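You operate a simulated robot arm through the tools that you are given. There is no shell and no other tool. Be economical: measure what you need, move in short steps, check, and stop when the job is done.

You are at the controls of a simulated robot arm. One attempt, no reset.

JOB
Turn both pots so they lean into the room, then stake each one.
Fine: cream cap in the green pot, orange cap in the grey; pots stay on their saucers.

It is judged by the outcome, as a careful person would: the job done as asked, and still so three seconds after it is handed in. It fails if anything else is knocked over, pushed out of place, dropped, spilled or broken. A push-on lid holds only when it is set on centred and level and pressed home; a screw cap is set on level and turned clockwise until tight.

ROBOT AND FRAMES
A 7-joint arm with a two-finger parallel gripper, fixed in place. Base frame: the origin is at the foot of the arm, x ahead of it, y to its left, z up; the work surface is at about z = 0.4. Units: cm, rad, N and s.
With the tool pointing down near the work surface it reaches from about 22 to 58 cm from the base axis. Its first joint turns from -1.152 to 1.152 rad. Payload 2.5 kg.
Tool frame: the origin (TCP) lies between the finger pads and is the grasp point; the fingertips stand 2.3 cm ahead of it; z points along the fingers, y is the line along which they close. Largest opening 9.4 cm; finger width 3.8, thickness 1; the body of the gripper, 5.4 by 9.6 cm, starts 3.9 cm behind the TCP.
Orientation is told as [roll, pitch, yaw] about the base's x, y, z axes, in that order, counted from this pose: with the fingers straight down and closing along the base's y, the tool's x points along the base's -x, its y along +y and its z along -z.

CONTROLS
- The arm moves only by the tool apply_moves. Its argument "commands" is a list of rows, each a list of 7 numbers: the opening, from 0 (shut) to 1 (fully open), then the shift along the tool's x, y, z in units of 25 mm (1.0 is 25 mm), then the turn, a rotation vector about the tool's x, y, z in units of 4 degrees (1.0 is 4 degrees). In form: [[gripper, x, y, z, ax, ay, az], ...]. A call has 1 to 8 rows; each row shifts and turns the commanded pose from where the row before left it, along the tool's axes as they then stand. A call with a number of a shift or a turn outside -1 to 1 is refused whole. Rows are played at 5 a second. More than 5 cm and 0.15 rad between two rows, or a gripper value outside its range, and nothing of the call is played. Where a pose cannot be reached the arm comes as near as it can. A force on the tool above 90 N (or 10 N above the force at the start of the call, whichever is more), or a blocked arm, ends the call early, and 0.2 s more pass. The fingers move at their own pace (about 10.8 cm/s each) and stop on an object; they squeeze with about 29 N. The grip force told is the motor's: it shows also when the fingers shut on nothing. Time passes only in rows, and 0.2 s behind the last, so rows that do not move let the fingers close. It gives the time, the measured TCP pose, the force on the tool (base axes), the opening and the grip force at its end, in the units of the frame above (readings bear some noise), and new pictures: "show" is both (left out), scene, wrist or none.
- Cameras (640 x 400 px; columns grow to the right, rows downward): "scene" is fixed at [9.71, -38.2, 54.61]; the picture's right is [0.95, -0.32, 0.00], its down [-0.16, -0.46, -0.87] and it looks along [0.28, 0.83, -0.49] (base axes); focal length 243 px, centre (320, 200). "wrist" rides on the gripper at [-3.9, 0, -4.4] in the tool frame; the picture's right is [0.00, -1.00, 0.00], its down [0.97, 0.00, -0.24] and it looks along [0.24, 0.00, 0.97] (tool axes); focal length 218 px, centre (320, 200).
- locate(camera, pixels): for up to 12 pixels [column, row] of the newest picture of that camera ("zoom" is the newest enlarged one), the place [x, y, z] in the base frame of the surface seen there, good to about 0.2 cm, but the place of the scene camera against the robot may be out by one fixed shift of up to 1.8 cm in any direction. No time passes.
- inspect(camera, box): a new picture of the part [left, top, right, bottom] of that camera's present view, enlarged. No time passes.
- close_job(): hands the job in; it is judged then, once.

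Keep the steps short. Do not move on a guess: measure, check each grasp and each placing, and mend mistakes. In all there are 80 turns and 120 pictures (those below and enlarged ones count). Leave the gripper open and the arm clear of the work at the hand-in unless told otherwise, and finish with a single line.

The tools are called after "Emit:" by a JSON object that holds its "method" and its "body". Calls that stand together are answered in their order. apply_moves: Moves the arm, as the interface text tells. Its arguments: {"type":"object","properties":{"commands":{"type":"array","items":{"type":"array","items":{"type":"number"}}},"show":{"type":"string","enum":["both","scene","wrist","none"]}},"required":["commands"]} The other tools are called the same way: locate (camera, pixels) gives the place of the surface under pixels of a picture; inspect (camera, box) takes an enlarged picture of a part of a camera's view; close_job () hands the job in.

At the start:

```text
time_s: 0.0
ee_pos: [38.84, 10.09, 47.6]
tcp_rot: [0.001, 0.0, 0.0]
force: [-0.7, -0.4, 0.5]
width: 9.39
finger_force: 0.1
```

scene: 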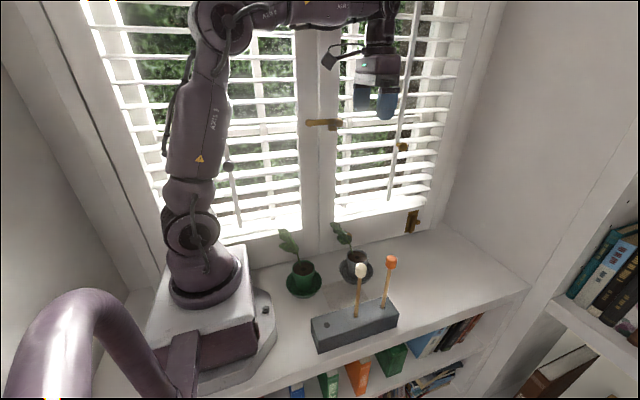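
wrist: 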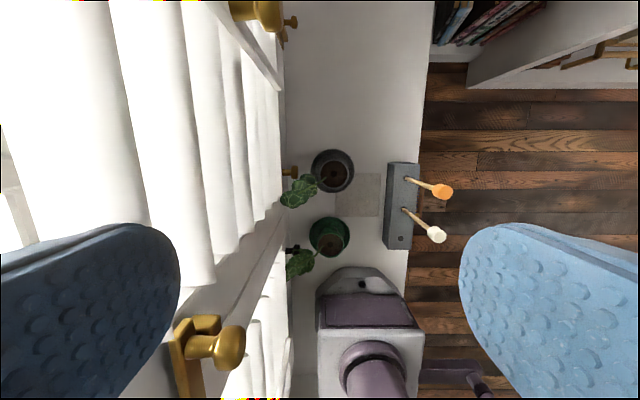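

I see two pots (green near 303,275; grey near 356,265) with plants leaning to the window, and a block with two stakes. I'll enlarge both views first.

Emit:
{"method": "inspect", "body": {"camera": "scene", "box": [260, 210, 420, 360]}}

Emit:
{"method": "inspect", "body": {"camera": "wrist", "box": [270, 130, 470, 290]}}

Emit:
{"method": "locate", "body": {"camera": "wrist", "pixels": [[334, 174], [330, 242], [435, 234], [442, 191], [402, 210], [405, 179], [401, 238], [360, 195], [300, 262], [300, 190], [350, 165], [347, 235]]}}

```text
2.67 times, centred on (340, 285) of scene
```

zoom: 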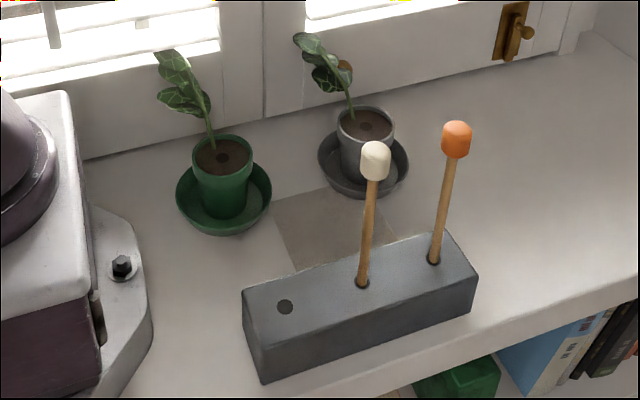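

```text
2.50 times, centred on (370, 210) of wrist
```

zoom: 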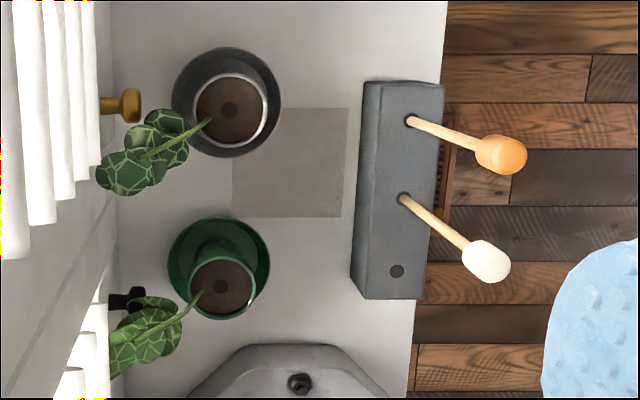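

```text
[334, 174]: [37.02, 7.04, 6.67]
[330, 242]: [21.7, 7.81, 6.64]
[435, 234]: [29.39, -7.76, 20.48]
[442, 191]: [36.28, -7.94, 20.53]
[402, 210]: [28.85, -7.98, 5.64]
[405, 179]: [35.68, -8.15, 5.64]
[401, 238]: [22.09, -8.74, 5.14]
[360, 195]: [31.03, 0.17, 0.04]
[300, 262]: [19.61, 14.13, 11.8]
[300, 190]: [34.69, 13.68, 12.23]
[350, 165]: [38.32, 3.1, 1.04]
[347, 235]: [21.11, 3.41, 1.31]
```

I have the rough places; now I measure rims, soil holes, stems and leaves in the enlarged wrist picture.

Emit:
{"method": "locate", "body": {"camera": "zoom", "pixels": [[230, 110], [222, 285], [193, 113], [267, 113], [231, 74], [231, 149], [190, 288], [254, 288], [222, 254], [222, 318], [209, 121], [202, 292]]}}

Emit:
{"method": "locate", "body": {"camera": "zoom", "pixels": [[180, 138], [160, 150], [170, 122], [130, 172], [110, 178], [180, 317], [160, 328], [140, 345], [115, 335], [130, 106], [103, 106], [120, 300]]}}

Emit:
{"method": "locate", "body": {"camera": "zoom", "pixels": [[116, 60], [116, 220], [365, 95], [440, 95], [355, 290], [420, 295], [408, 121], [404, 199], [396, 271], [505, 155], [490, 262], [250, 345]]}}

```text
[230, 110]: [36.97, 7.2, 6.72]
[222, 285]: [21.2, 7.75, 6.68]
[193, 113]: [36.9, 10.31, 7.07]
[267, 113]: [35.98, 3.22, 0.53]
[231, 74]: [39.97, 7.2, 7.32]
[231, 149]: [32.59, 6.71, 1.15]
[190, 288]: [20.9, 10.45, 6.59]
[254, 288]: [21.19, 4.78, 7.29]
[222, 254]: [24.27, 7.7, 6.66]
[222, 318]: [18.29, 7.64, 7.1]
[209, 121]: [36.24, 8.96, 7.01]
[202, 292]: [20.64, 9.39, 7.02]
```

```text
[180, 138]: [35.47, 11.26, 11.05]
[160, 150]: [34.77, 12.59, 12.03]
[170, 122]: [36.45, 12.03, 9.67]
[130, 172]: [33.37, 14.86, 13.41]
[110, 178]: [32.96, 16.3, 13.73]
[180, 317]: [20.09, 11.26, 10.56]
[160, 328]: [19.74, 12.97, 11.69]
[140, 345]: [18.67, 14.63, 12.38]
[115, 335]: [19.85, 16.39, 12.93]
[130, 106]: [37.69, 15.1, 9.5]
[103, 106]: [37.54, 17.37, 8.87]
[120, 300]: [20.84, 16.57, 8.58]
```

```text
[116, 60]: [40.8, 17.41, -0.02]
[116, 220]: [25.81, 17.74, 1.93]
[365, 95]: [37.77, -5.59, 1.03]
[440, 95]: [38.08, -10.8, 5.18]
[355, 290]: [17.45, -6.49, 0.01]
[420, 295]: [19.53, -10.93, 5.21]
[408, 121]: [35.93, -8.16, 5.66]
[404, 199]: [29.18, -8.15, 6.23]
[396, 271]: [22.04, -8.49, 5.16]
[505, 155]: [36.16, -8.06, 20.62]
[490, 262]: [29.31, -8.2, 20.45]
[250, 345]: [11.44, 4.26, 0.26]
```

Both plants lean to the window (grey azimuth ≈114°, green ≈104°). Turning counter‑clockwise sweeps the green leaves past the robot base, so I measure the base block and the leaf tips.

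Emit:
{"method": "locate", "body": {"camera": "wrist", "pixels": [[319, 310], [405, 310], [318, 340], [340, 300], [360, 285], [350, 350], [293, 250], [290, 272], [312, 268], [362, 345], [330, 325], [290, 205]]}}

Emit:
{"method": "locate", "body": {"camera": "scene", "pixels": [[240, 250], [220, 335], [253, 335], [303, 275], [283, 233], [292, 250], [240, 290], [205, 215], [215, 255], [237, 275], [360, 270], [391, 262]]}}

Emit:
{"method": "inspect", "body": {"camera": "scene", "box": [130, 150, 330, 340]}}

```text
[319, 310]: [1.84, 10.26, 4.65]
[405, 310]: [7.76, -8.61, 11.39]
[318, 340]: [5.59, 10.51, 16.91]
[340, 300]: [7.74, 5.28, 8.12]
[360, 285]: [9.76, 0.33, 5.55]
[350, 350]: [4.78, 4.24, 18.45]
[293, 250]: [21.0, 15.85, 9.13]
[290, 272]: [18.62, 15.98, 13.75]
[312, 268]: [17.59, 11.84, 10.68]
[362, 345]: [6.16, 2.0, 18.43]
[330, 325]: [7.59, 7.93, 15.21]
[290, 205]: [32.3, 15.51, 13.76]
```

```text
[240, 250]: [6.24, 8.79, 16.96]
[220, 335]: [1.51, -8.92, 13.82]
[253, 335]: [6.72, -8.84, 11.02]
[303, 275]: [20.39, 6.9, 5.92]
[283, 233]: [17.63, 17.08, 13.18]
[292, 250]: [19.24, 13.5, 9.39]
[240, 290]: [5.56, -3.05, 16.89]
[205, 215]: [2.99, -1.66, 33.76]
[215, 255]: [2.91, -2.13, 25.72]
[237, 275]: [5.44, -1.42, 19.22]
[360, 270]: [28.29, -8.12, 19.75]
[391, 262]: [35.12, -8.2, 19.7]
```

```text
2.11 times, centred on (230, 245) of scene
```

zoom: 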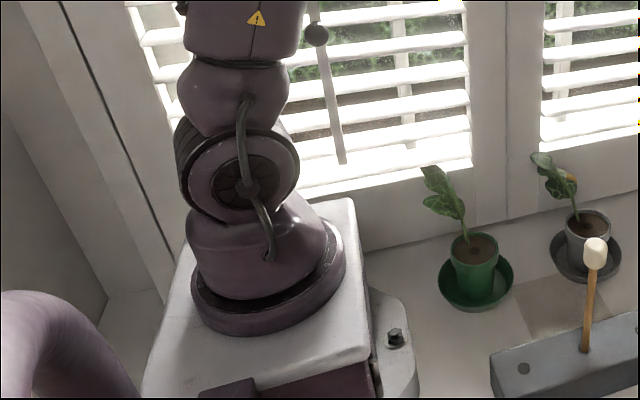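

The base block ends at x≈8, so the sweep (min x≈11.5) clears it. Before going down I check how far the window handles stick out.

Emit:
{"method": "locate", "body": {"camera": "wrist", "pixels": [[242, 347], [200, 340], [275, 15], [290, 22], [295, 170], [292, 248], [180, 250], [250, 160]]}}

```text
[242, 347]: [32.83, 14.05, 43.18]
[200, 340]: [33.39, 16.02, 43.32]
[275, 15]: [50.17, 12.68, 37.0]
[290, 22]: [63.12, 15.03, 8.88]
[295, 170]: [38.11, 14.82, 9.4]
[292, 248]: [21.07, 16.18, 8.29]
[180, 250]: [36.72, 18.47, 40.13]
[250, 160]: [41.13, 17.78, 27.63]
```

The handle at (33,14,43) sticks out near the gripper, so I first move to y≈5, then go down while turning to yaw −66°.

Emit:
{"method": "apply_moves", "body": {"commands": [[1, 0, -1, 0, 0, 0, 0], [1, 0, -1, 0.5, 0, 0, 0], [1, 0, 0, 1, 0, 0, 0.5], [1, 0, 0, 1, 0, 0, 1], [1, 0, 0, 1, 0, 0, 1], [1, 0, 0, 1, 0, 0, 1], [1, 0, 0, 1, 0, 0, 1], [1, 0, 0, 1, 0, 0, 1]], "show": "none"}}

Emit:
{"method": "apply_moves", "body": {"commands": [[1, 0, 0, 0.8, 0, 0, 1], [1, 0, 0, 0.8, 0, 0, 1], [1, 0, 0, 0, 0, 0, 1], [1, 0, 0, 0, 0, 0, 1], [1, 0, 0, 0, 0, 0, 1], [1, 0, 0, 0, 0, 0, 1], [1, 0, 0, 0, 0, 0, 1], [1, 0, 0, 0, 0, 0, 1]], "show": "none"}}

Emit:
{"method": "apply_moves", "body": {"commands": [[1, 0, 0, 0, 0, 0, 1], [1, 0, 0, 0, 0, 0, 1], [1, 0, 0, 0, 0, 0, 1], [1, 0, 0, 0, 0, 0, 0]]}}

```text
time_s: 1.8
ee_pos: [38.84, 5.04, 31.33]
tcp_rot: [0.0, 0.0, -0.387]
force: [0.4, 0.5, -0.4]
width: 9.38
finger_force: 0.0
```

```text
time_s: 3.6
ee_pos: [38.83, 5.13, 27.4]
tcp_rot: [0.002, 0.0, -0.944]
force: [-0.5, 0.7, -1.3]
width: 9.4
finger_force: 0.2
```

```text
time_s: 4.6
ee_pos: [38.78, 5.1, 27.44]
tcp_rot: [-0.001, -0.001, -1.154]
force: [-0.1, 1.0, -0.8]
width: 9.38
finger_force: 0.1
```

scene: 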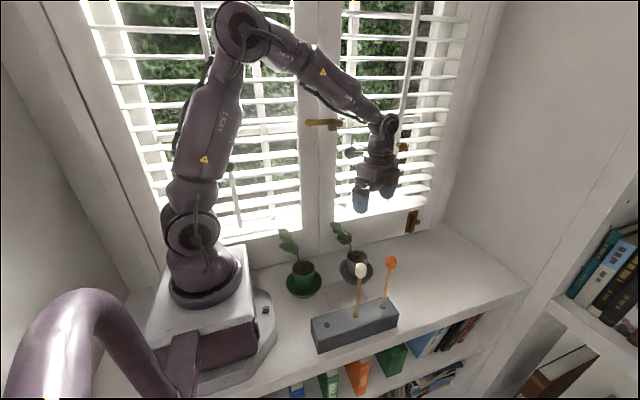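
wrist: 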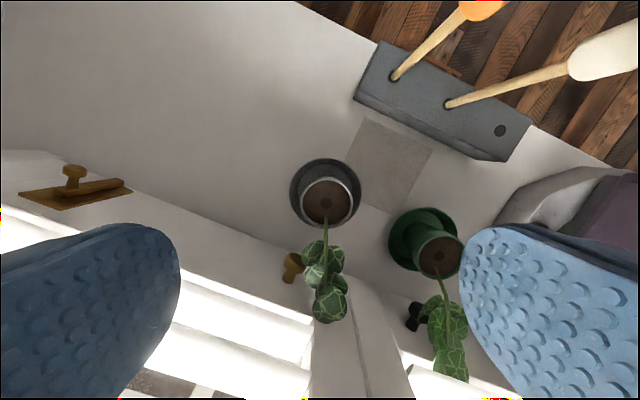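

The tool is aligned with the grey plant's lean. I measure its rim and plant again from here.

Emit:
{"method": "locate", "body": {"camera": "wrist", "pixels": [[326, 203], [301, 203], [355, 203], [326, 178], [326, 226], [327, 245], [327, 265], [305, 255], [342, 255], [328, 305], [314, 310], [344, 305]]}}

Emit:
{"method": "inspect", "body": {"camera": "wrist", "box": [270, 140, 480, 390]}}

```text
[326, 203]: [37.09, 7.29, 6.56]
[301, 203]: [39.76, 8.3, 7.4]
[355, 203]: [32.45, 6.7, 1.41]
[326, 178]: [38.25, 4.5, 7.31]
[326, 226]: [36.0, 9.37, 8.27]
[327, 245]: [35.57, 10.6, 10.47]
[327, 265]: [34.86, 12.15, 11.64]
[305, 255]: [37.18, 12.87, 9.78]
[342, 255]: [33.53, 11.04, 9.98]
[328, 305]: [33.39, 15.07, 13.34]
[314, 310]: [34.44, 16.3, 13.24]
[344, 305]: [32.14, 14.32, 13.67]
```

```text
1.60 times, centred on (375, 265) of wrist
```

zoom: 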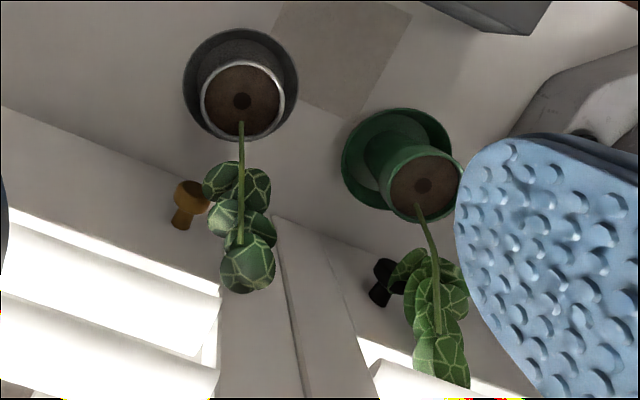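

Centre of grey pot ≈(37.05, 7.25), rim z≈7.2. I centre over it, tilt 6° away from the plant, and go down to z≈13 for a check.

Emit:
{"method": "apply_moves", "body": {"commands": [[1, 0.53, -0.14, 0, 0, 0, 0], [1, 0.537, -0.144, 0, 0, 0.75, 0], [1, 0, 0, 0, 0, 0.75, 0], [1, -0.1, 0, 0.95, 0, 0, 0], [1, -0.1, 0, 0.95, 0, 0, 0], [1, -0.1, 0, 0.95, 0, 0, 0], [1, -0.1, 0, 0.95, 0, 0, 0], [1, -0.1, 0, 0.95, 0, 0, 0]]}}

```text
time_s: 6.4
ee_pos: [37.15, 7.37, 15.35]
tcp_rot: [0.001, 0.105, -1.151]
force: [-0.4, -1.5, 0.2]
width: 9.42
finger_force: 0.1
```

scene: 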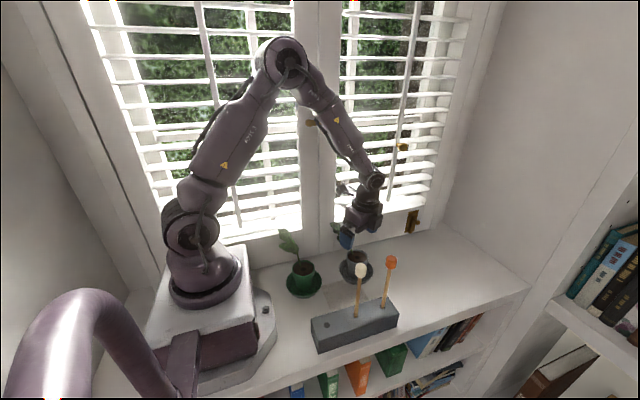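
wrist: 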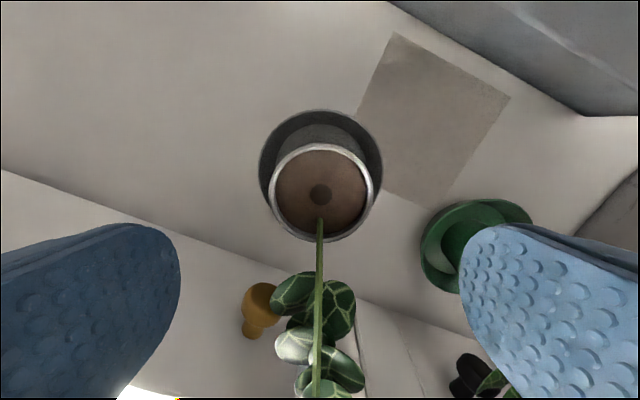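

Pot is centred between the fingers (hole at column 320). I go down to z≈6.6.

Emit:
{"method": "apply_moves", "body": {"commands": [[1, -0.1, 0, 0.9, 0, 0, 0], [1, -0.1, 0, 0.9, 0, 0, 0], [1, -0.1, 0, 0.9, 0, 0, 0], [1, -0.09, 0, 0.8, 0, 0, 0], [1, 0, 0, 0, 0, 0, 0]]}}

```text
time_s: 7.6
ee_pos: [37.21, 7.35, 6.52]
tcp_rot: [0.001, 0.106, -1.153]
force: [0.7, -0.2, -0.5]
width: 9.42
finger_force: 0.1
```

scene: 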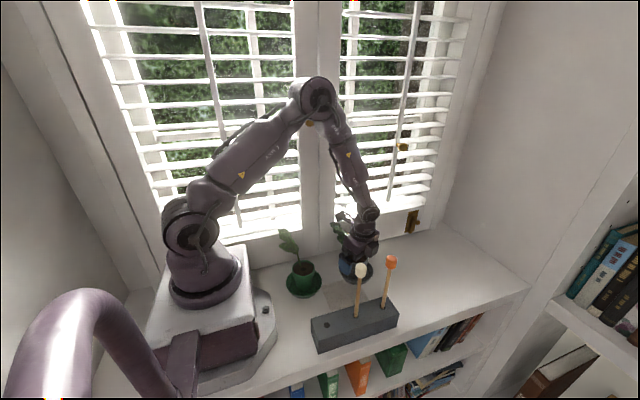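
wrist: 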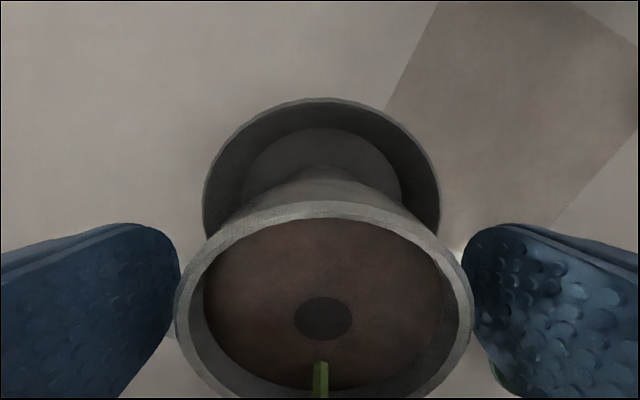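

Fingers straddle the rim evenly. Close now and check the grip.

Emit:
{"method": "apply_moves", "body": {"commands": [[0.75, 0, 0, 0, 0, 0, 0], [0.6, 0, 0, 0, 0, 0, 0], [0.5, 0, 0, 0, 0, 0, 0], [0.4, 0, 0, 0, 0, 0, 0], [0.4, 0, 0, 0, 0, 0, 0]], "show": "wrist"}}

```text
time_s: 8.8
ee_pos: [37.22, 7.38, 6.6]
tcp_rot: [0.001, 0.107, -1.152]
force: [-0.1, -0.7, -0.6]
width: 5.97
finger_force: 28.5
```

wrist: 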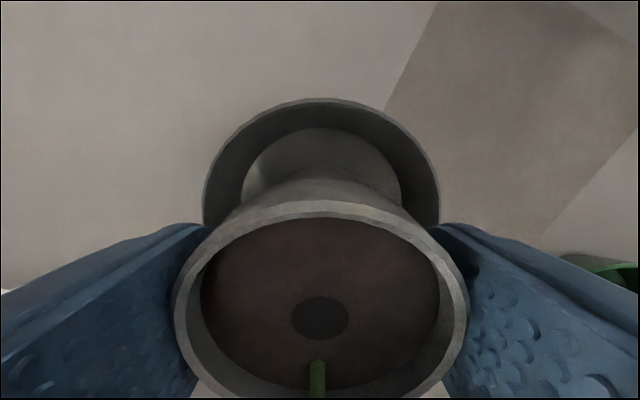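

Firm grip at 5.97 cm. I check the pot centre relative to the TCP before turning.

Emit:
{"method": "locate", "body": {"camera": "wrist", "pixels": [[320, 317], [185, 310], [458, 310], [321, 205], [318, 362]]}}

```text
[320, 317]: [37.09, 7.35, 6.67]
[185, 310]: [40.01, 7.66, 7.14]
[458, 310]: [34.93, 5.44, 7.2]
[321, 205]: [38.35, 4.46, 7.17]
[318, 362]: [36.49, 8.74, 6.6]
```

Offset is about 1 mm, fine. I lift 1–2 mm and start turning counter‑clockwise, in stages.

Emit:
{"method": "apply_moves", "body": {"commands": [[0.4, 0.006, 0, -0.07, 0, 0, 0], [0.4, 0, 0, 0, 0.106, 0, -0.994], [0.4, 0, 0, 0, 0.106, 0, -0.994], [0.4, 0, 0, 0, 0.106, 0, -0.994], [0.4, 0, 0, 0, 0.106, 0, -0.994], [0.4, 0, 0, 0, 0.106, 0, -0.994], [0.4, 0, 0, 0, 0.106, 0, -0.994]]}}

```text
time_s: 10.4
ee_pos: [37.19, 7.2, 6.74]
tcp_rot: [-0.001, 0.106, -0.731]
force: [0.0, 0.2, -3.3]
width: 6.02
finger_force: 29.0
```

scene: 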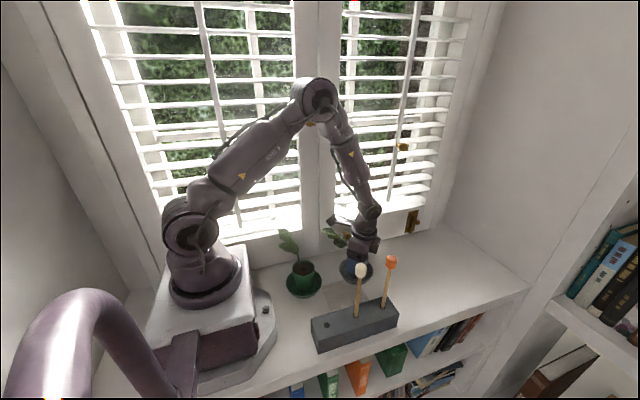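
wrist: 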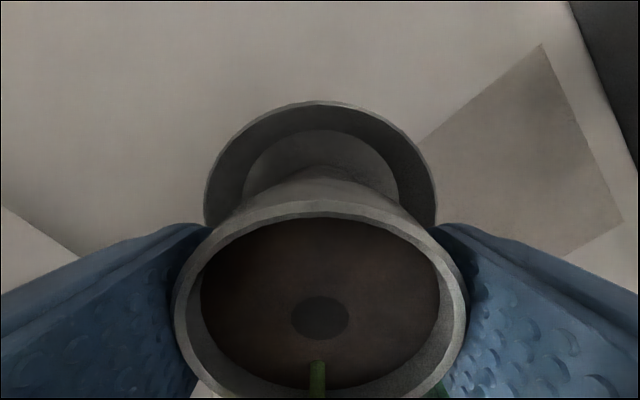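

Pot carried (3 N), turning with the gripper. Continue.

Emit:
{"method": "apply_moves", "body": {"commands": [[0.4, 0, 0, 0, 0.106, 0, -0.994], [0.4, 0, 0, 0, 0.106, 0, -0.994], [0.4, 0, 0, 0, 0.106, 0, -0.994], [0.4, 0, 0, 0, 0.106, 0, -0.994], [0.4, 0, 0, 0, 0.106, 0, -0.994], [0.4, 0, 0, 0, 0.106, 0, -0.994], [0.4, 0, 0, 0, 0.106, 0, -0.994], [0.4, 0, 0, 0, 0.106, 0, -0.994]], "show": "scene"}}

Emit:
{"method": "apply_moves", "body": {"commands": [[0.4, 0, 0, 0, 0.106, 0, -0.994], [0.4, 0, 0, 0, 0.106, 0, -0.994], [0.4, 0, 0, 0, 0.106, 0, -0.994], [0.4, 0, 0, 0, 0.106, 0, -0.994], [0.4, 0, 0, 0, 0.106, 0, -0.994], [0.4, 0, 0, 0, 0.106, 0, -0.994], [0.4, 0, 0, 0, 0.106, 0, -0.994], [0.4, 0, 0, 0, 0.106, 0, -0.994]], "show": "both"}}

```text
time_s: 12.2
ee_pos: [37.11, 7.24, 6.86]
tcp_rot: [0.0, 0.104, -0.174]
force: [1.1, 0.0, -2.7]
width: 5.99
finger_force: 28.7
```

scene: 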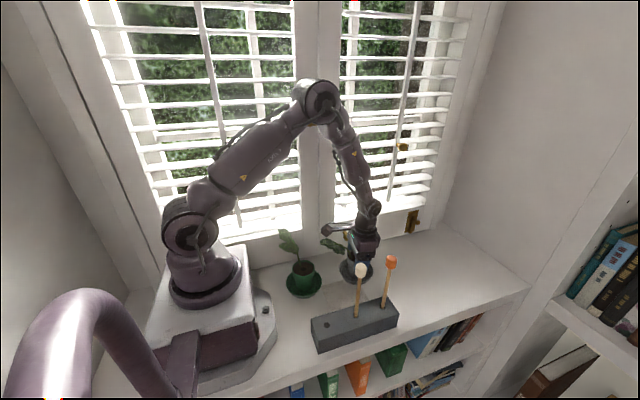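

```text
time_s: 14.0
ee_pos: [37.2, 7.13, 6.74]
tcp_rot: [0.0, 0.106, 0.385]
force: [1.4, -0.5, -2.9]
width: 6.01
finger_force: 29.2
```

scene: 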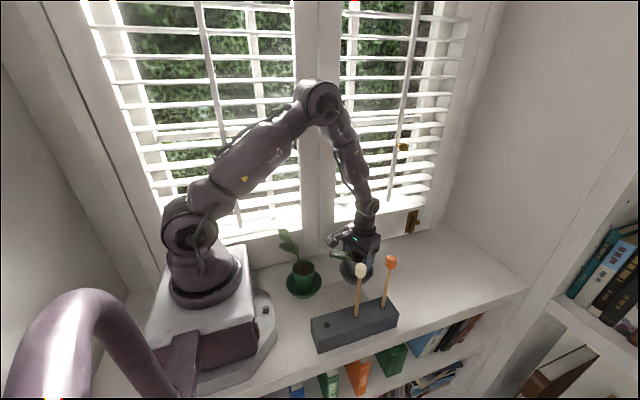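
wrist: 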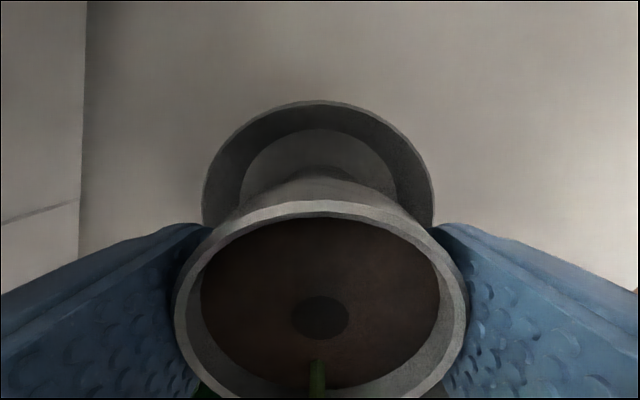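

Going well. About 68° remain; I watch the brass knob by the window (37.5, 15, 9.4) behind the gripper's camera.

Emit:
{"method": "apply_moves", "body": {"commands": [[0.4, 0, 0, 0, 0.106, 0, -0.994], [0.4, 0, 0, 0, 0.106, 0, -0.994], [0.4, 0, 0, 0, 0.106, 0, -0.994], [0.4, 0, 0, 0, 0.106, 0, -0.994], [0.4, 0, 0, 0, 0.106, 0, -0.994], [0.4, 0, 0, 0, 0.106, 0, -0.994], [0.4, 0, 0, 0, 0.106, 0, -0.994], [0.4, 0, 0, 0, 0.106, 0, -0.994]], "show": "both"}}

```text
time_s: 15.8
ee_pos: [37.06, 7.22, 6.78]
tcp_rot: [-0.001, 0.105, 0.943]
force: [-0.2, -0.1, -2.5]
width: 6.0
finger_force: 28.7
```

scene: 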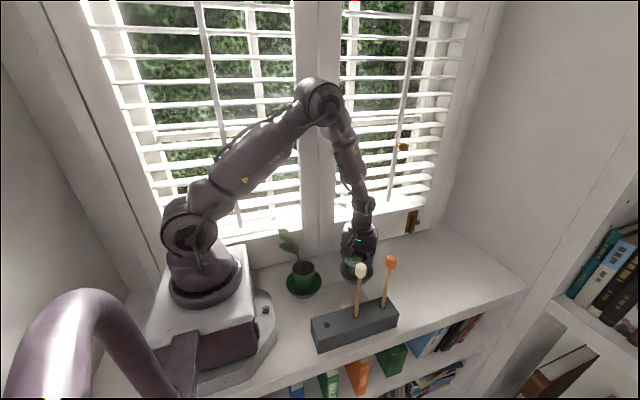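
wrist: 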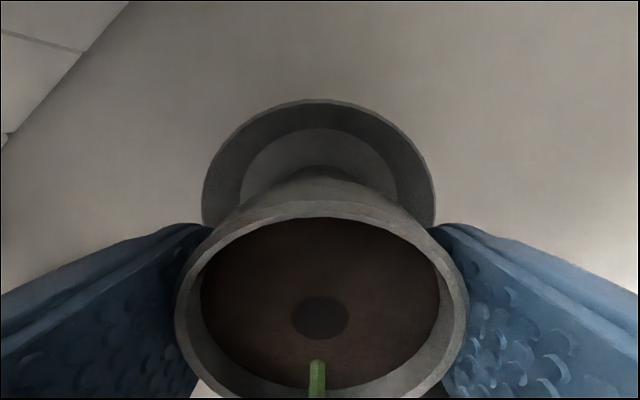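

36° remain; do 20° then the rest.

Emit:
{"method": "apply_moves", "body": {"commands": [[0.4, 0, 0, 0, 0.106, 0, -0.994], [0.4, 0, 0, 0, 0.106, 0, -0.994], [0.4, 0, 0, 0, 0.106, 0, -0.994], [0.4, 0, 0, 0, 0.106, 0, -0.994], [0.4, 0, 0, 0, 0.106, 0, -0.994]], "show": "wrist"}}

Emit:
{"method": "apply_moves", "body": {"commands": [[0.4, 0, 0, 0, 0.106, 0, -0.994], [0.4, 0, 0, 0, 0.106, 0, -0.994], [0.4, 0, 0, 0, 0.106, 0, -0.994], [0.4, 0, 0, 0, 0.106, 0, -0.994], [0.4, 0, 0, 0, 0, 0, 0]], "show": "both"}}

```text
time_s: 17.0
ee_pos: [37.11, 7.24, 6.85]
tcp_rot: [0.001, 0.105, 1.292]
force: [0.2, 0.3, -3.1]
width: 6.03
finger_force: 29.5
```

wrist: 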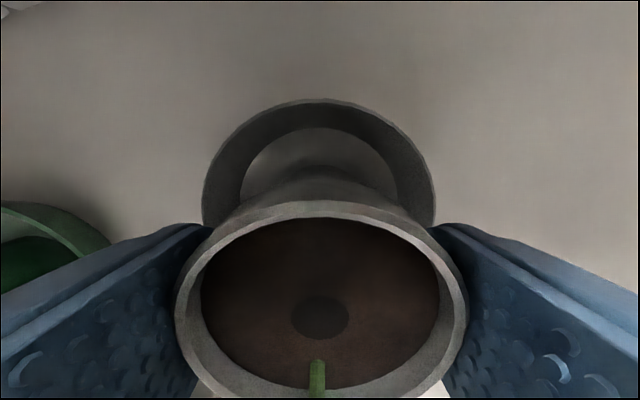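

```text
time_s: 18.2
ee_pos: [37.09, 7.19, 6.82]
tcp_rot: [0.001, 0.104, 1.573]
force: [1.0, 0.3, -2.4]
width: 6.0
finger_force: 29.1
```

scene: 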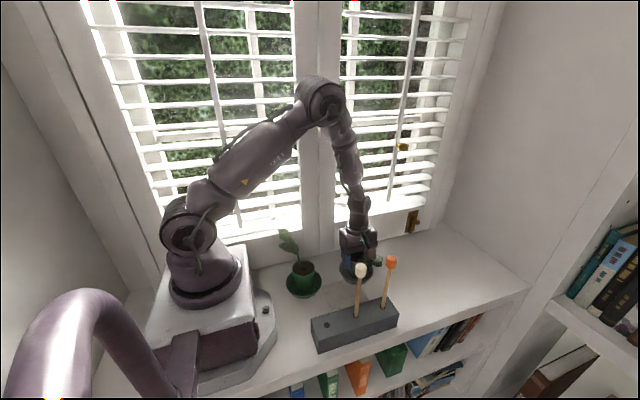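
wrist: 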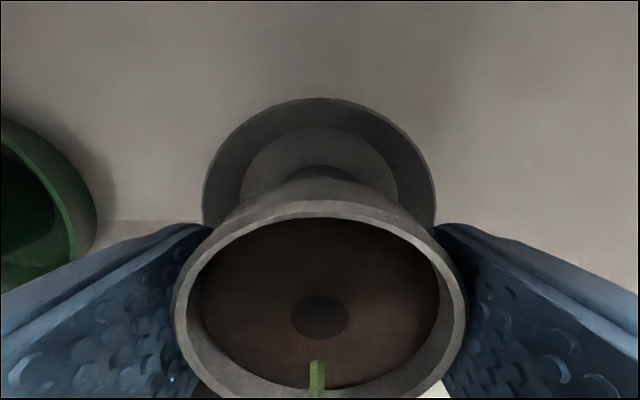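

Yaw 1.573, the stem now points to the room. I set the pot down (≈2 mm) and check the force, then open.

Emit:
{"method": "apply_moves", "body": {"commands": [[0.4, -0.004, 0, 0.04, 0, 0, 0], [0.4, -0.004, 0, 0.04, 0, 0, 0], [0.4, 0, 0, 0, 0, 0, 0]], "show": "none"}}

```text
time_s: 19.0
ee_pos: [37.19, 7.2, 6.55]
tcp_rot: [0.001, 0.105, 1.573]
force: [-0.4, -1.3, -0.4]
width: 5.99
finger_force: 28.6
```

Force on the tool fell from −3 N to about 0, so the pot rests on its saucer. I open and look.

Emit:
{"method": "apply_moves", "body": {"commands": [[0.7, 0, 0, 0, 0, 0, 0], [0.9, 0, 0, 0, 0, 0, 0], [1, 0, 0, 0, 0, 0, 0], [1, 0, 0, 0, 0, 0, 0]], "show": "wrist"}}

Emit:
{"method": "apply_moves", "body": {"commands": [[1, 0.05, 0, -0.5, 0, 0, 0], [1, 0.1, 0, -1, 0, 0, 0], [1, 0.1, 0, -1, 0, 0, 0], [1, 0.1, 0, -1, 0, 0, 0], [1, 0.1, 0, -1, 0, 0, 0], [1, 0.1, 0, -1, 0, 0, 0], [1, 0.1, 0, -1, 0, 0, 0]], "show": "both"}}

```text
time_s: 20.0
ee_pos: [37.06, 7.24, 6.5]
tcp_rot: [0.0, 0.105, 1.573]
force: [-0.5, -0.1, -0.3]
width: 9.39
finger_force: 0.0
```

wrist: 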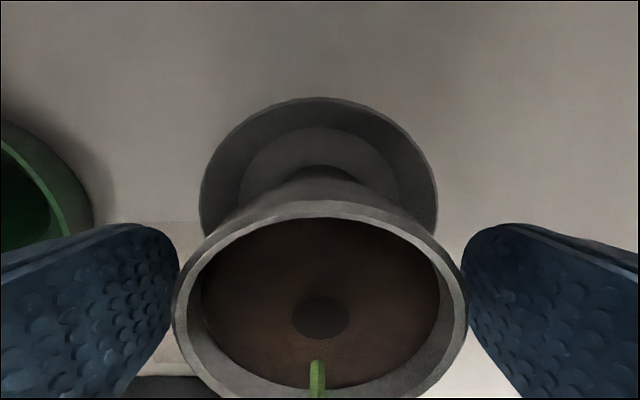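

```text
time_s: 21.6
ee_pos: [37.27, 7.31, 22.98]
tcp_rot: [0.0, 0.105, 1.573]
force: [0.0, 0.7, 0.8]
width: 9.4
finger_force: 0.1
```

scene: 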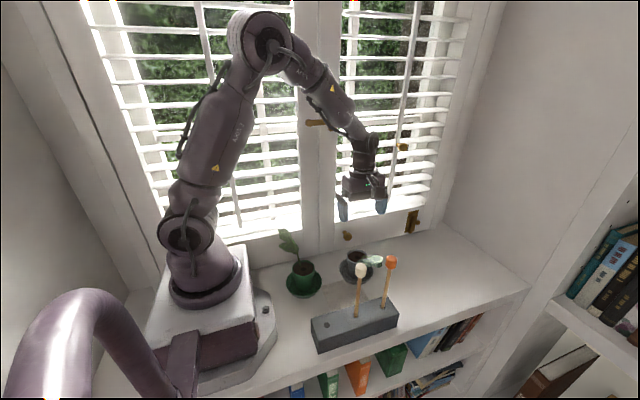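
wrist: 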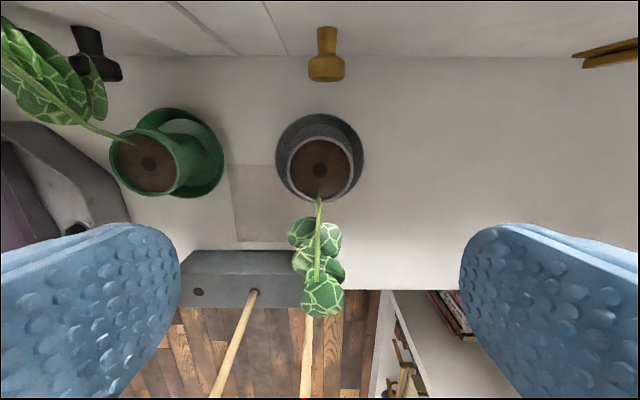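

Grey plant now leans straight into the room, concentric on its saucer. Next I turn the gripper back to yaw ≈ −76° for the green pot, at this height.

Emit:
{"method": "apply_moves", "body": {"commands": [[1, 0, 0, 0, -0.105, 0, 0.994], [1, 0, 0, 0, -0.105, 0, 0.994], [1, 0, 0, 0, -0.105, 0, 0.994], [1, 0, 0, 0, -0.105, 0, 0.994], [1, 0, 0, 0, -0.105, 0, 0.994], [1, 0, 0, 0, -0.105, 0, 0.994], [1, 0, 0, 0, -0.105, 0, 0.994], [1, 0, 0, 0, -0.105, 0, 0.994]], "show": "none"}}

Emit:
{"method": "apply_moves", "body": {"commands": [[1, 0, 0, 0, -0.105, 0, 0.994], [1, 0, 0, 0, -0.105, 0, 0.994], [1, 0, 0, 0, -0.105, 0, 0.994], [1, 0, 0, 0, -0.105, 0, 0.994], [1, 0, 0, 0, -0.105, 0, 0.994], [1, 0, 0, 0, -0.105, 0, 0.994], [1, 0, 0, 0, -0.105, 0, 0.994], [1, 0, 0, 0, -0.105, 0, 0.994]], "show": "none"}}

Emit:
{"method": "apply_moves", "body": {"commands": [[1, 0, 0, 0, -0.105, 0, 0.994], [1, 0, 0, 0, -0.105, 0, 0.994], [1, 0, 0, 0, -0.105, 0, 0.994], [1, 0, 0, 0, -0.105, 0, 0.994], [1, 0, 0, 0, -0.105, 0, 0.994], [1, 0, 0, 0, -0.105, 0, 0.994], [1, 0, 0, 0, -0.105, 0, 0.994], [1, 0, 0, 0, -0.105, 0, 0.994]], "show": "none"}}

Emit:
{"method": "apply_moves", "body": {"commands": [[1, 0, 0, 0, -0.105, 0, 0.994], [1, 0, 0, 0, -0.105, 0, 0.994], [1, 0, 0, 0, -0.105, 0, 0.994], [1, 0, 0, 0, -0.105, 0, 0.994], [1, 0, 0, 0, -0.105, 0, 0.994], [1, 0, 0, 0, -0.105, 0, 0.994], [1, 0, 0, 0, -0.105, 0, 0.994], [1, 0, 0, 0, -0.105, 0, 0.994]], "show": "none"}}

Emit:
{"method": "apply_moves", "body": {"commands": [[1, 0, 0, 0, -0.105, 0, 0.994], [1, 0, 0, 0, -0.105, 0, 0.994], [1, 0, 0, 0, -0.105, 0, 0.994], [1, 0, 0, 0, -0.105, 0, 0.994], [1, 0, 0, 0, -0.105, 0, 0.994], [1, 0, 0, 0, -0.105, 0, 0.994], [1, 0, 0, 0, -0.105, 0, 0.994], [1, 0, 0, 0, -0.105, 0, 0.994]], "show": "both"}}

```text
time_s: 23.4
ee_pos: [37.16, 7.41, 22.96]
tcp_rot: [0.0, 0.104, 1.012]
force: [-0.2, 0.9, 0.3]
width: 9.4
finger_force: 0.2
```

```text
time_s: 25.2
ee_pos: [37.01, 7.19, 22.83]
tcp_rot: [0.002, 0.104, 0.453]
force: [0.0, -0.8, -0.7]
width: 9.38
finger_force: 0.1
```

```text
time_s: 27.0
ee_pos: [37.1, 7.37, 22.85]
tcp_rot: [0.001, 0.107, -0.106]
force: [-0.3, 0.0, -0.4]
width: 9.4
finger_force: 0.1
```

```text
time_s: 28.8
ee_pos: [37.11, 7.42, 22.91]
tcp_rot: [0.0, 0.104, -0.663]
force: [-0.1, -0.6, 0.7]
width: 9.44
finger_force: 0.1
```

```text
time_s: 30.6
ee_pos: [37.2, 7.32, 23.09]
tcp_rot: [0.0, 0.104, -1.224]
force: [0.6, 0.1, -0.6]
width: 9.42
finger_force: 0.0
```

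scene: 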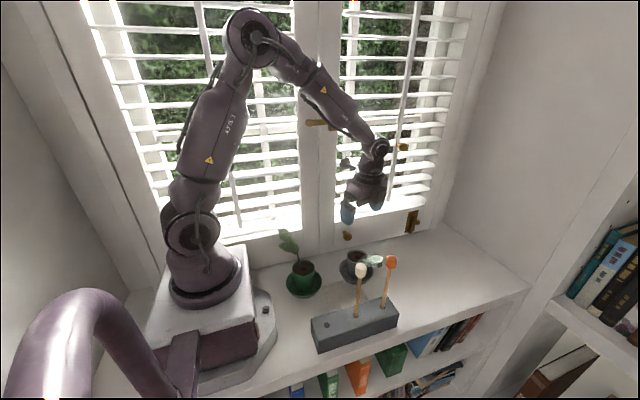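
wrist: 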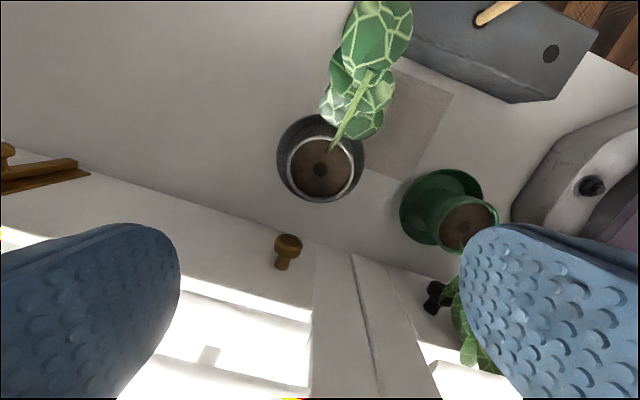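

Now shift across to above the green pot (21.2, 7.75), staying at z≈23.

Emit:
{"method": "apply_moves", "body": {"commands": [[1, 0.29, -0.745, 0.031, 0, 0, 0], [1, 0.29, -0.745, 0.031, 0, 0, 0], [1, 0.29, -0.745, 0.031, 0, 0, 0], [1, 0.29, -0.745, 0.031, 0, 0, 0], [1, 0.29, -0.745, 0.031, 0, 0, 0], [1, 0.29, -0.745, 0.031, 0, 0, 0], [1, 0.29, -0.745, 0.031, 0, 0, 0], [1, 0.29, -0.745, 0.031, 0, 0, 0]], "show": "both"}}

```text
time_s: 31.1
ee_pos: [36.08, 6.82, 23.04]
tcp_rot: [0.026, 0.099, -1.295]
force: [4.7, -0.5, -2.7]
width: 9.38
finger_force: 0.0
stopped in row 2: the force on the tool passed its limit (the readings are from after the stop); the commanded pose is now the measured one
```

scene: 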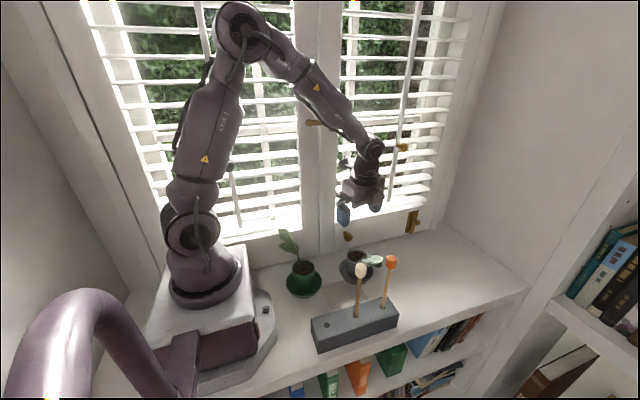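
wrist: 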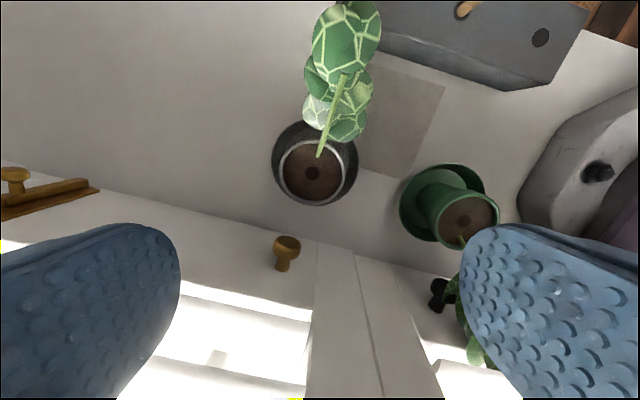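

The arm touched something, probably the window handle near the forearm at (312,122). I look closely before moving back.

Emit:
{"method": "inspect", "body": {"camera": "scene", "box": [260, 60, 430, 220]}}

Emit:
{"method": "locate", "body": {"camera": "scene", "pixels": [[310, 122], [320, 117], [335, 95], [345, 115], [340, 135], [357, 153], [345, 162], [320, 100], [400, 147], [372, 150]]}}

```text
2.50 times, centred on (345, 140) of scene
```

zoom: 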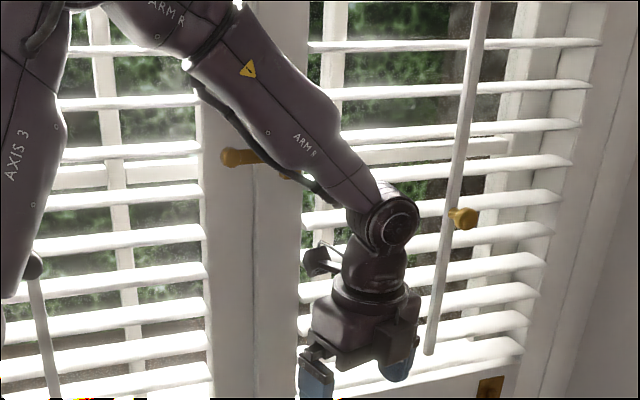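

```text
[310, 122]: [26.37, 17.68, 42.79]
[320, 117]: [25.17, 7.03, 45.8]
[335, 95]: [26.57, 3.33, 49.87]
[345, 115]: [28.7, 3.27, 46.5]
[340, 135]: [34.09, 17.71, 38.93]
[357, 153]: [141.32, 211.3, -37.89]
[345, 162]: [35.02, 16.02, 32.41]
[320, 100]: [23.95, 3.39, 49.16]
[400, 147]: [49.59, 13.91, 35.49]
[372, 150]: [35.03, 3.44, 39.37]
```

The forearm's cable is beside the lever handle (x 26–33, y ≥14, z 43). I back off 5–6 cm toward the room.

Emit:
{"method": "apply_moves", "body": {"commands": [[1, -0.55, -0.16, -0.05, 0, 0, 0], [1, -0.55, -0.16, -0.05, 0, 0, 0], [1, -0.55, -0.16, -0.05, 0, 0, 0], [1, -0.55, -0.16, -0.05, 0, 0, 0]], "show": "scene"}}

Emit:
{"method": "inspect", "body": {"camera": "scene", "box": [260, 60, 430, 220]}}

```text
time_s: 32.1
ee_pos: [35.94, 0.86, 22.99]
tcp_rot: [0.023, 0.1, -1.293]
force: [0.3, 0.1, -0.1]
width: 9.36
finger_force: 0.1
```

scene: 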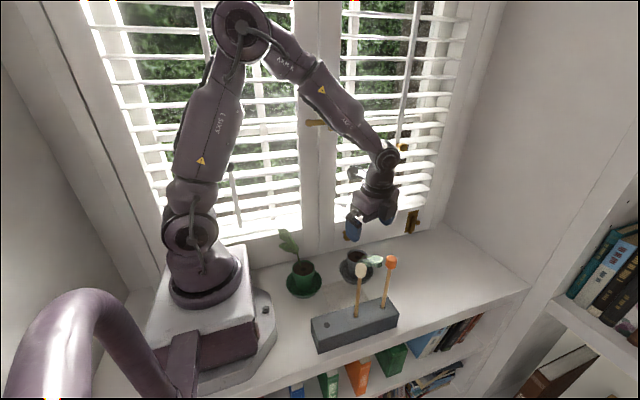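

```text
2.50 times, centred on (345, 140) of scene
```

zoom: 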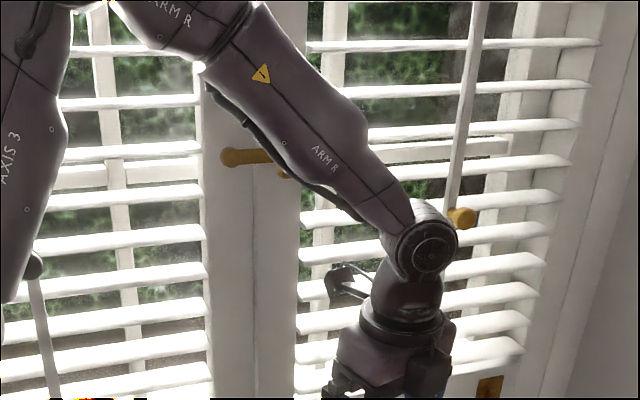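

Free again, handle unchanged. I go across at y≈1 (clear of handle and stakes), then approach the green pot from the room side lower down.

Emit:
{"method": "apply_moves", "body": {"commands": [[1, 0.209, -0.705, 0.02, 0.33, 0, 0], [1, 0.209, -0.705, 0.02, 0, 0, 0], [1, 0.209, -0.705, 0.02, 0, 0, 0], [1, 0.209, -0.705, 0.02, 0, 0, 0], [1, 0.209, -0.705, 0.02, 0, 0, 0], [1, 0.209, -0.705, 0.02, 0, 0, 0], [1, 0.209, -0.705, 0.02, 0, 0, 0], [1, 0.209, -0.705, 0.02, 0, 0, 0]], "show": "both"}}

```text
time_s: 33.9
ee_pos: [21.29, 1.19, 22.77]
tcp_rot: [0.001, 0.097, -1.293]
force: [-0.3, -0.8, 0.3]
width: 9.41
finger_force: 0.2
```

scene: 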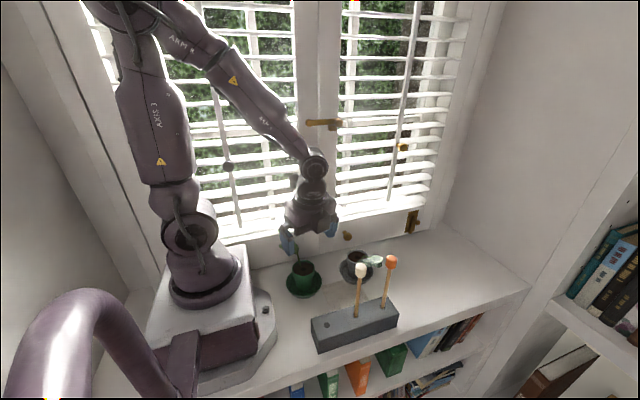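
wrist: 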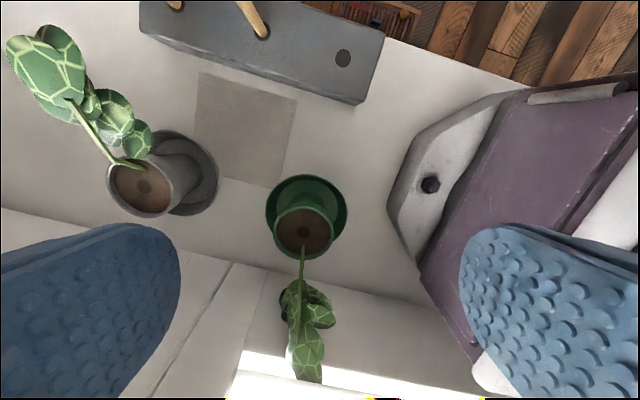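

Now a fresh measure of the green pot and plant.

Emit:
{"method": "locate", "body": {"camera": "wrist", "pixels": [[303, 231], [303, 206], [275, 231], [331, 231], [304, 256], [303, 275], [300, 300], [304, 345], [308, 365], [292, 300], [330, 312], [430, 190]]}}

```text
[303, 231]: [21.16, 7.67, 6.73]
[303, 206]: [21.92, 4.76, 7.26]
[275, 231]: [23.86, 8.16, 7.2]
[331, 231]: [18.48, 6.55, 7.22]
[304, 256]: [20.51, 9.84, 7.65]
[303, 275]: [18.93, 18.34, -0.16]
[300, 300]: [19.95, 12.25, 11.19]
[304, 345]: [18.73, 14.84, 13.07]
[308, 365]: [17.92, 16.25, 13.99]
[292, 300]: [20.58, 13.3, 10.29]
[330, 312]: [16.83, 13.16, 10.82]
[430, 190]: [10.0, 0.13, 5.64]
```

Green centre (21.17, 7.70), lean ≈107°, nearly matching the tool. I go down to z≈14, then move in over the pot.

Emit:
{"method": "apply_moves", "body": {"commands": [[1, -0.088, 0, 0.875, 0, 0, 0], [1, -0.088, 0, 0.875, 0, 0, 0], [1, -0.088, 0, 0.875, 0, 0, 0], [1, -0.088, 0, 0.875, 0, 0, 0], [1, 0.625, 0.166, 0.063, 0, 0, 0], [1, 0.625, 0.166, 0.063, 0, 0, 0], [1, 0.625, 0.166, 0.063, 0, 0, 0], [1, 0.625, 0.166, 0.063, 0, 0, 0]], "show": "both"}}

```text
time_s: 35.7
ee_pos: [21.73, 7.69, 14.14]
tcp_rot: [0.001, 0.097, -1.296]
force: [1.0, 0.6, 0.3]
width: 9.38
finger_force: 0.0
out of reach, approached as far as the arm can: row 3
```

scene: 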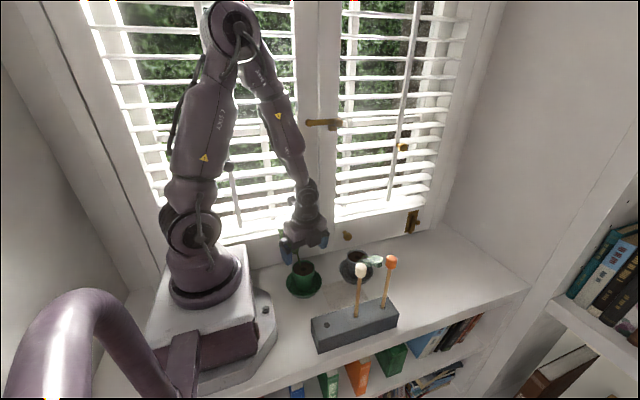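
wrist: 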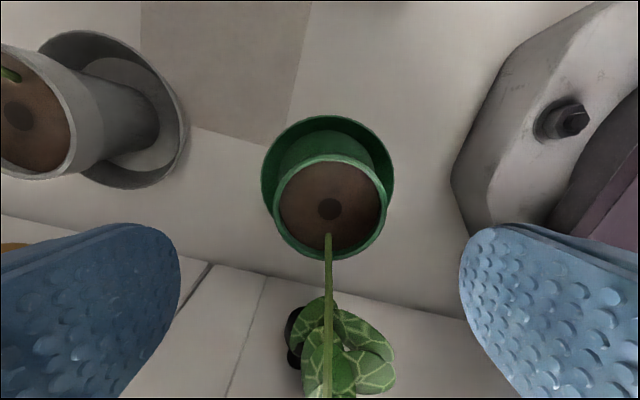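

Arm is near its inner limit; hole is 8 px right of centre. I correct 5 mm and go down to z≈9 first.

Emit:
{"method": "apply_moves", "body": {"commands": [[1, 0.06, -0.216, 0, 0, 0, 0], [1, -0.07, 0, 0.7, 0, 0, 0], [1, -0.07, 0, 0.7, 0, 0, 0], [1, -0.07, 0, 0.6, 0, 0, 0], [1, 0, 0, 0, 0, 0, 0]], "show": "wrist"}}

```text
time_s: 36.9
ee_pos: [21.27, 7.66, 9.01]
tcp_rot: [0.001, 0.098, -1.293]
force: [-0.3, 0.0, -0.1]
width: 9.37
finger_force: 0.1
```

wrist: 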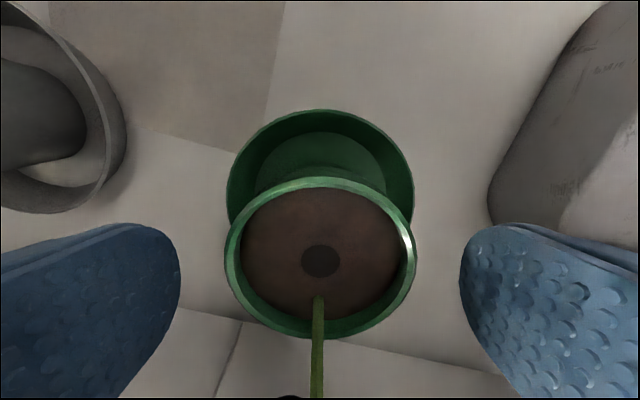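

Well centred (hole at 320, 262) and reachable. Down to z≈6.5, then close.

Emit:
{"method": "apply_moves", "body": {"commands": [[1, -0.05, 0, 0.5, 0, 0, 0], [1, -0.05, 0, 0.5, 0, 0, 0], [1, 0, 0, 0, 0, 0, 0]], "show": "none"}}

Emit:
{"method": "apply_moves", "body": {"commands": [[0.75, 0, 0, 0, 0, 0, 0], [0.6, 0, 0, 0, 0, 0, 0], [0.5, 0, 0, 0, 0, 0, 0], [0.4, 0, 0, 0, 0, 0, 0], [0.4, 0, 0, 0, 0, 0, 0]], "show": "wrist"}}

```text
time_s: 37.7
ee_pos: [21.34, 7.59, 6.57]
tcp_rot: [0.002, 0.099, -1.293]
force: [-0.1, -0.1, 0.0]
width: 9.41
finger_force: 0.0
```

```text
time_s: 38.9
ee_pos: [21.27, 7.66, 6.46]
tcp_rot: [0.002, 0.096, -1.294]
force: [-1.0, 0.1, 0.3]
width: 6.0
finger_force: 29.0
```

wrist: 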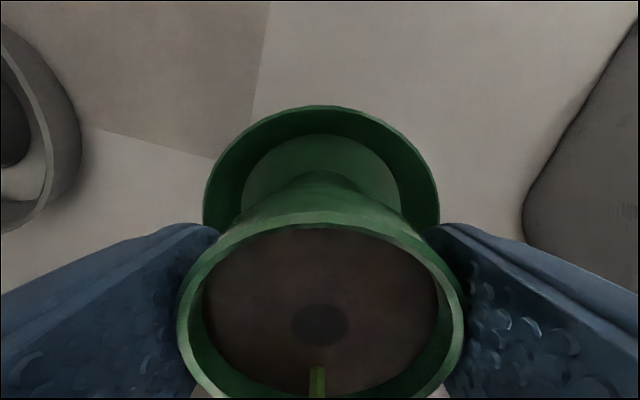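

Firm grip, 6.0 cm. Lift 1–2 mm and turn counter‑clockwise in stages.

Emit:
{"method": "apply_moves", "body": {"commands": [[0.4, 0.007, 0, -0.07, 0, 0, 0], [0.4, 0, 0, 0, 0.098, 0, -0.995], [0.4, 0, 0, 0, 0.098, 0, -0.995], [0.4, 0, 0, 0, 0.098, 0, -0.995], [0.4, 0, 0, 0, 0.098, 0, -0.995], [0.4, 0, 0, 0, 0.098, 0, -0.995], [0.4, 0, 0, 0, 0.098, 0, -0.995]], "show": "wrist"}}

Emit:
{"method": "apply_moves", "body": {"commands": [[0.4, 0, 0, 0, 0.098, 0, -0.995], [0.4, 0, 0, 0, 0.098, 0, -0.995], [0.4, 0, 0, 0, 0.098, 0, -0.995], [0.4, 0, 0, 0, 0.098, 0, -0.995], [0.4, 0, 0, 0, 0.098, 0, -0.995], [0.4, 0, 0, 0, 0.098, 0, -0.995], [0.4, 0, 0, 0, 0.098, 0, -0.995], [0.4, 0, 0, 0, 0.098, 0, -0.995]], "show": "scene"}}

```text
time_s: 40.5
ee_pos: [21.39, 7.63, 6.64]
tcp_rot: [0.001, 0.098, -0.873]
force: [0.1, 0.3, -2.8]
width: 6.02
finger_force: 29.0
```

wrist: 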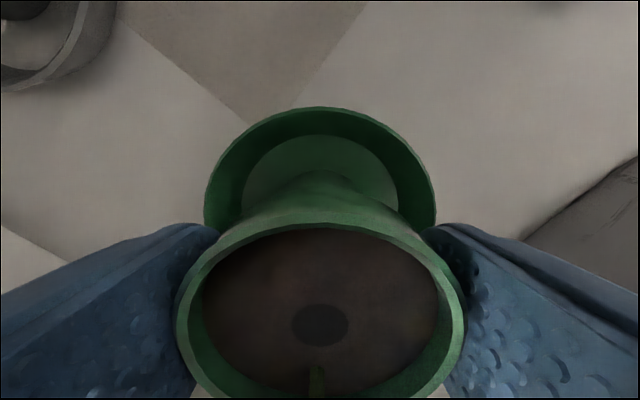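

```text
time_s: 42.3
ee_pos: [21.3, 7.54, 6.69]
tcp_rot: [0.001, 0.096, -0.315]
force: [0.1, 1.1, -2.5]
width: 5.98
finger_force: 28.9
```

scene: 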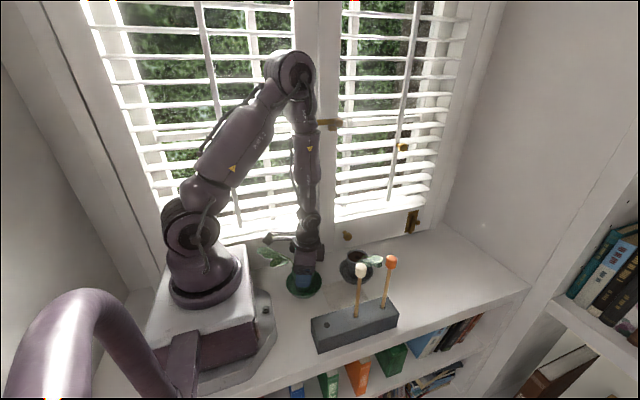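

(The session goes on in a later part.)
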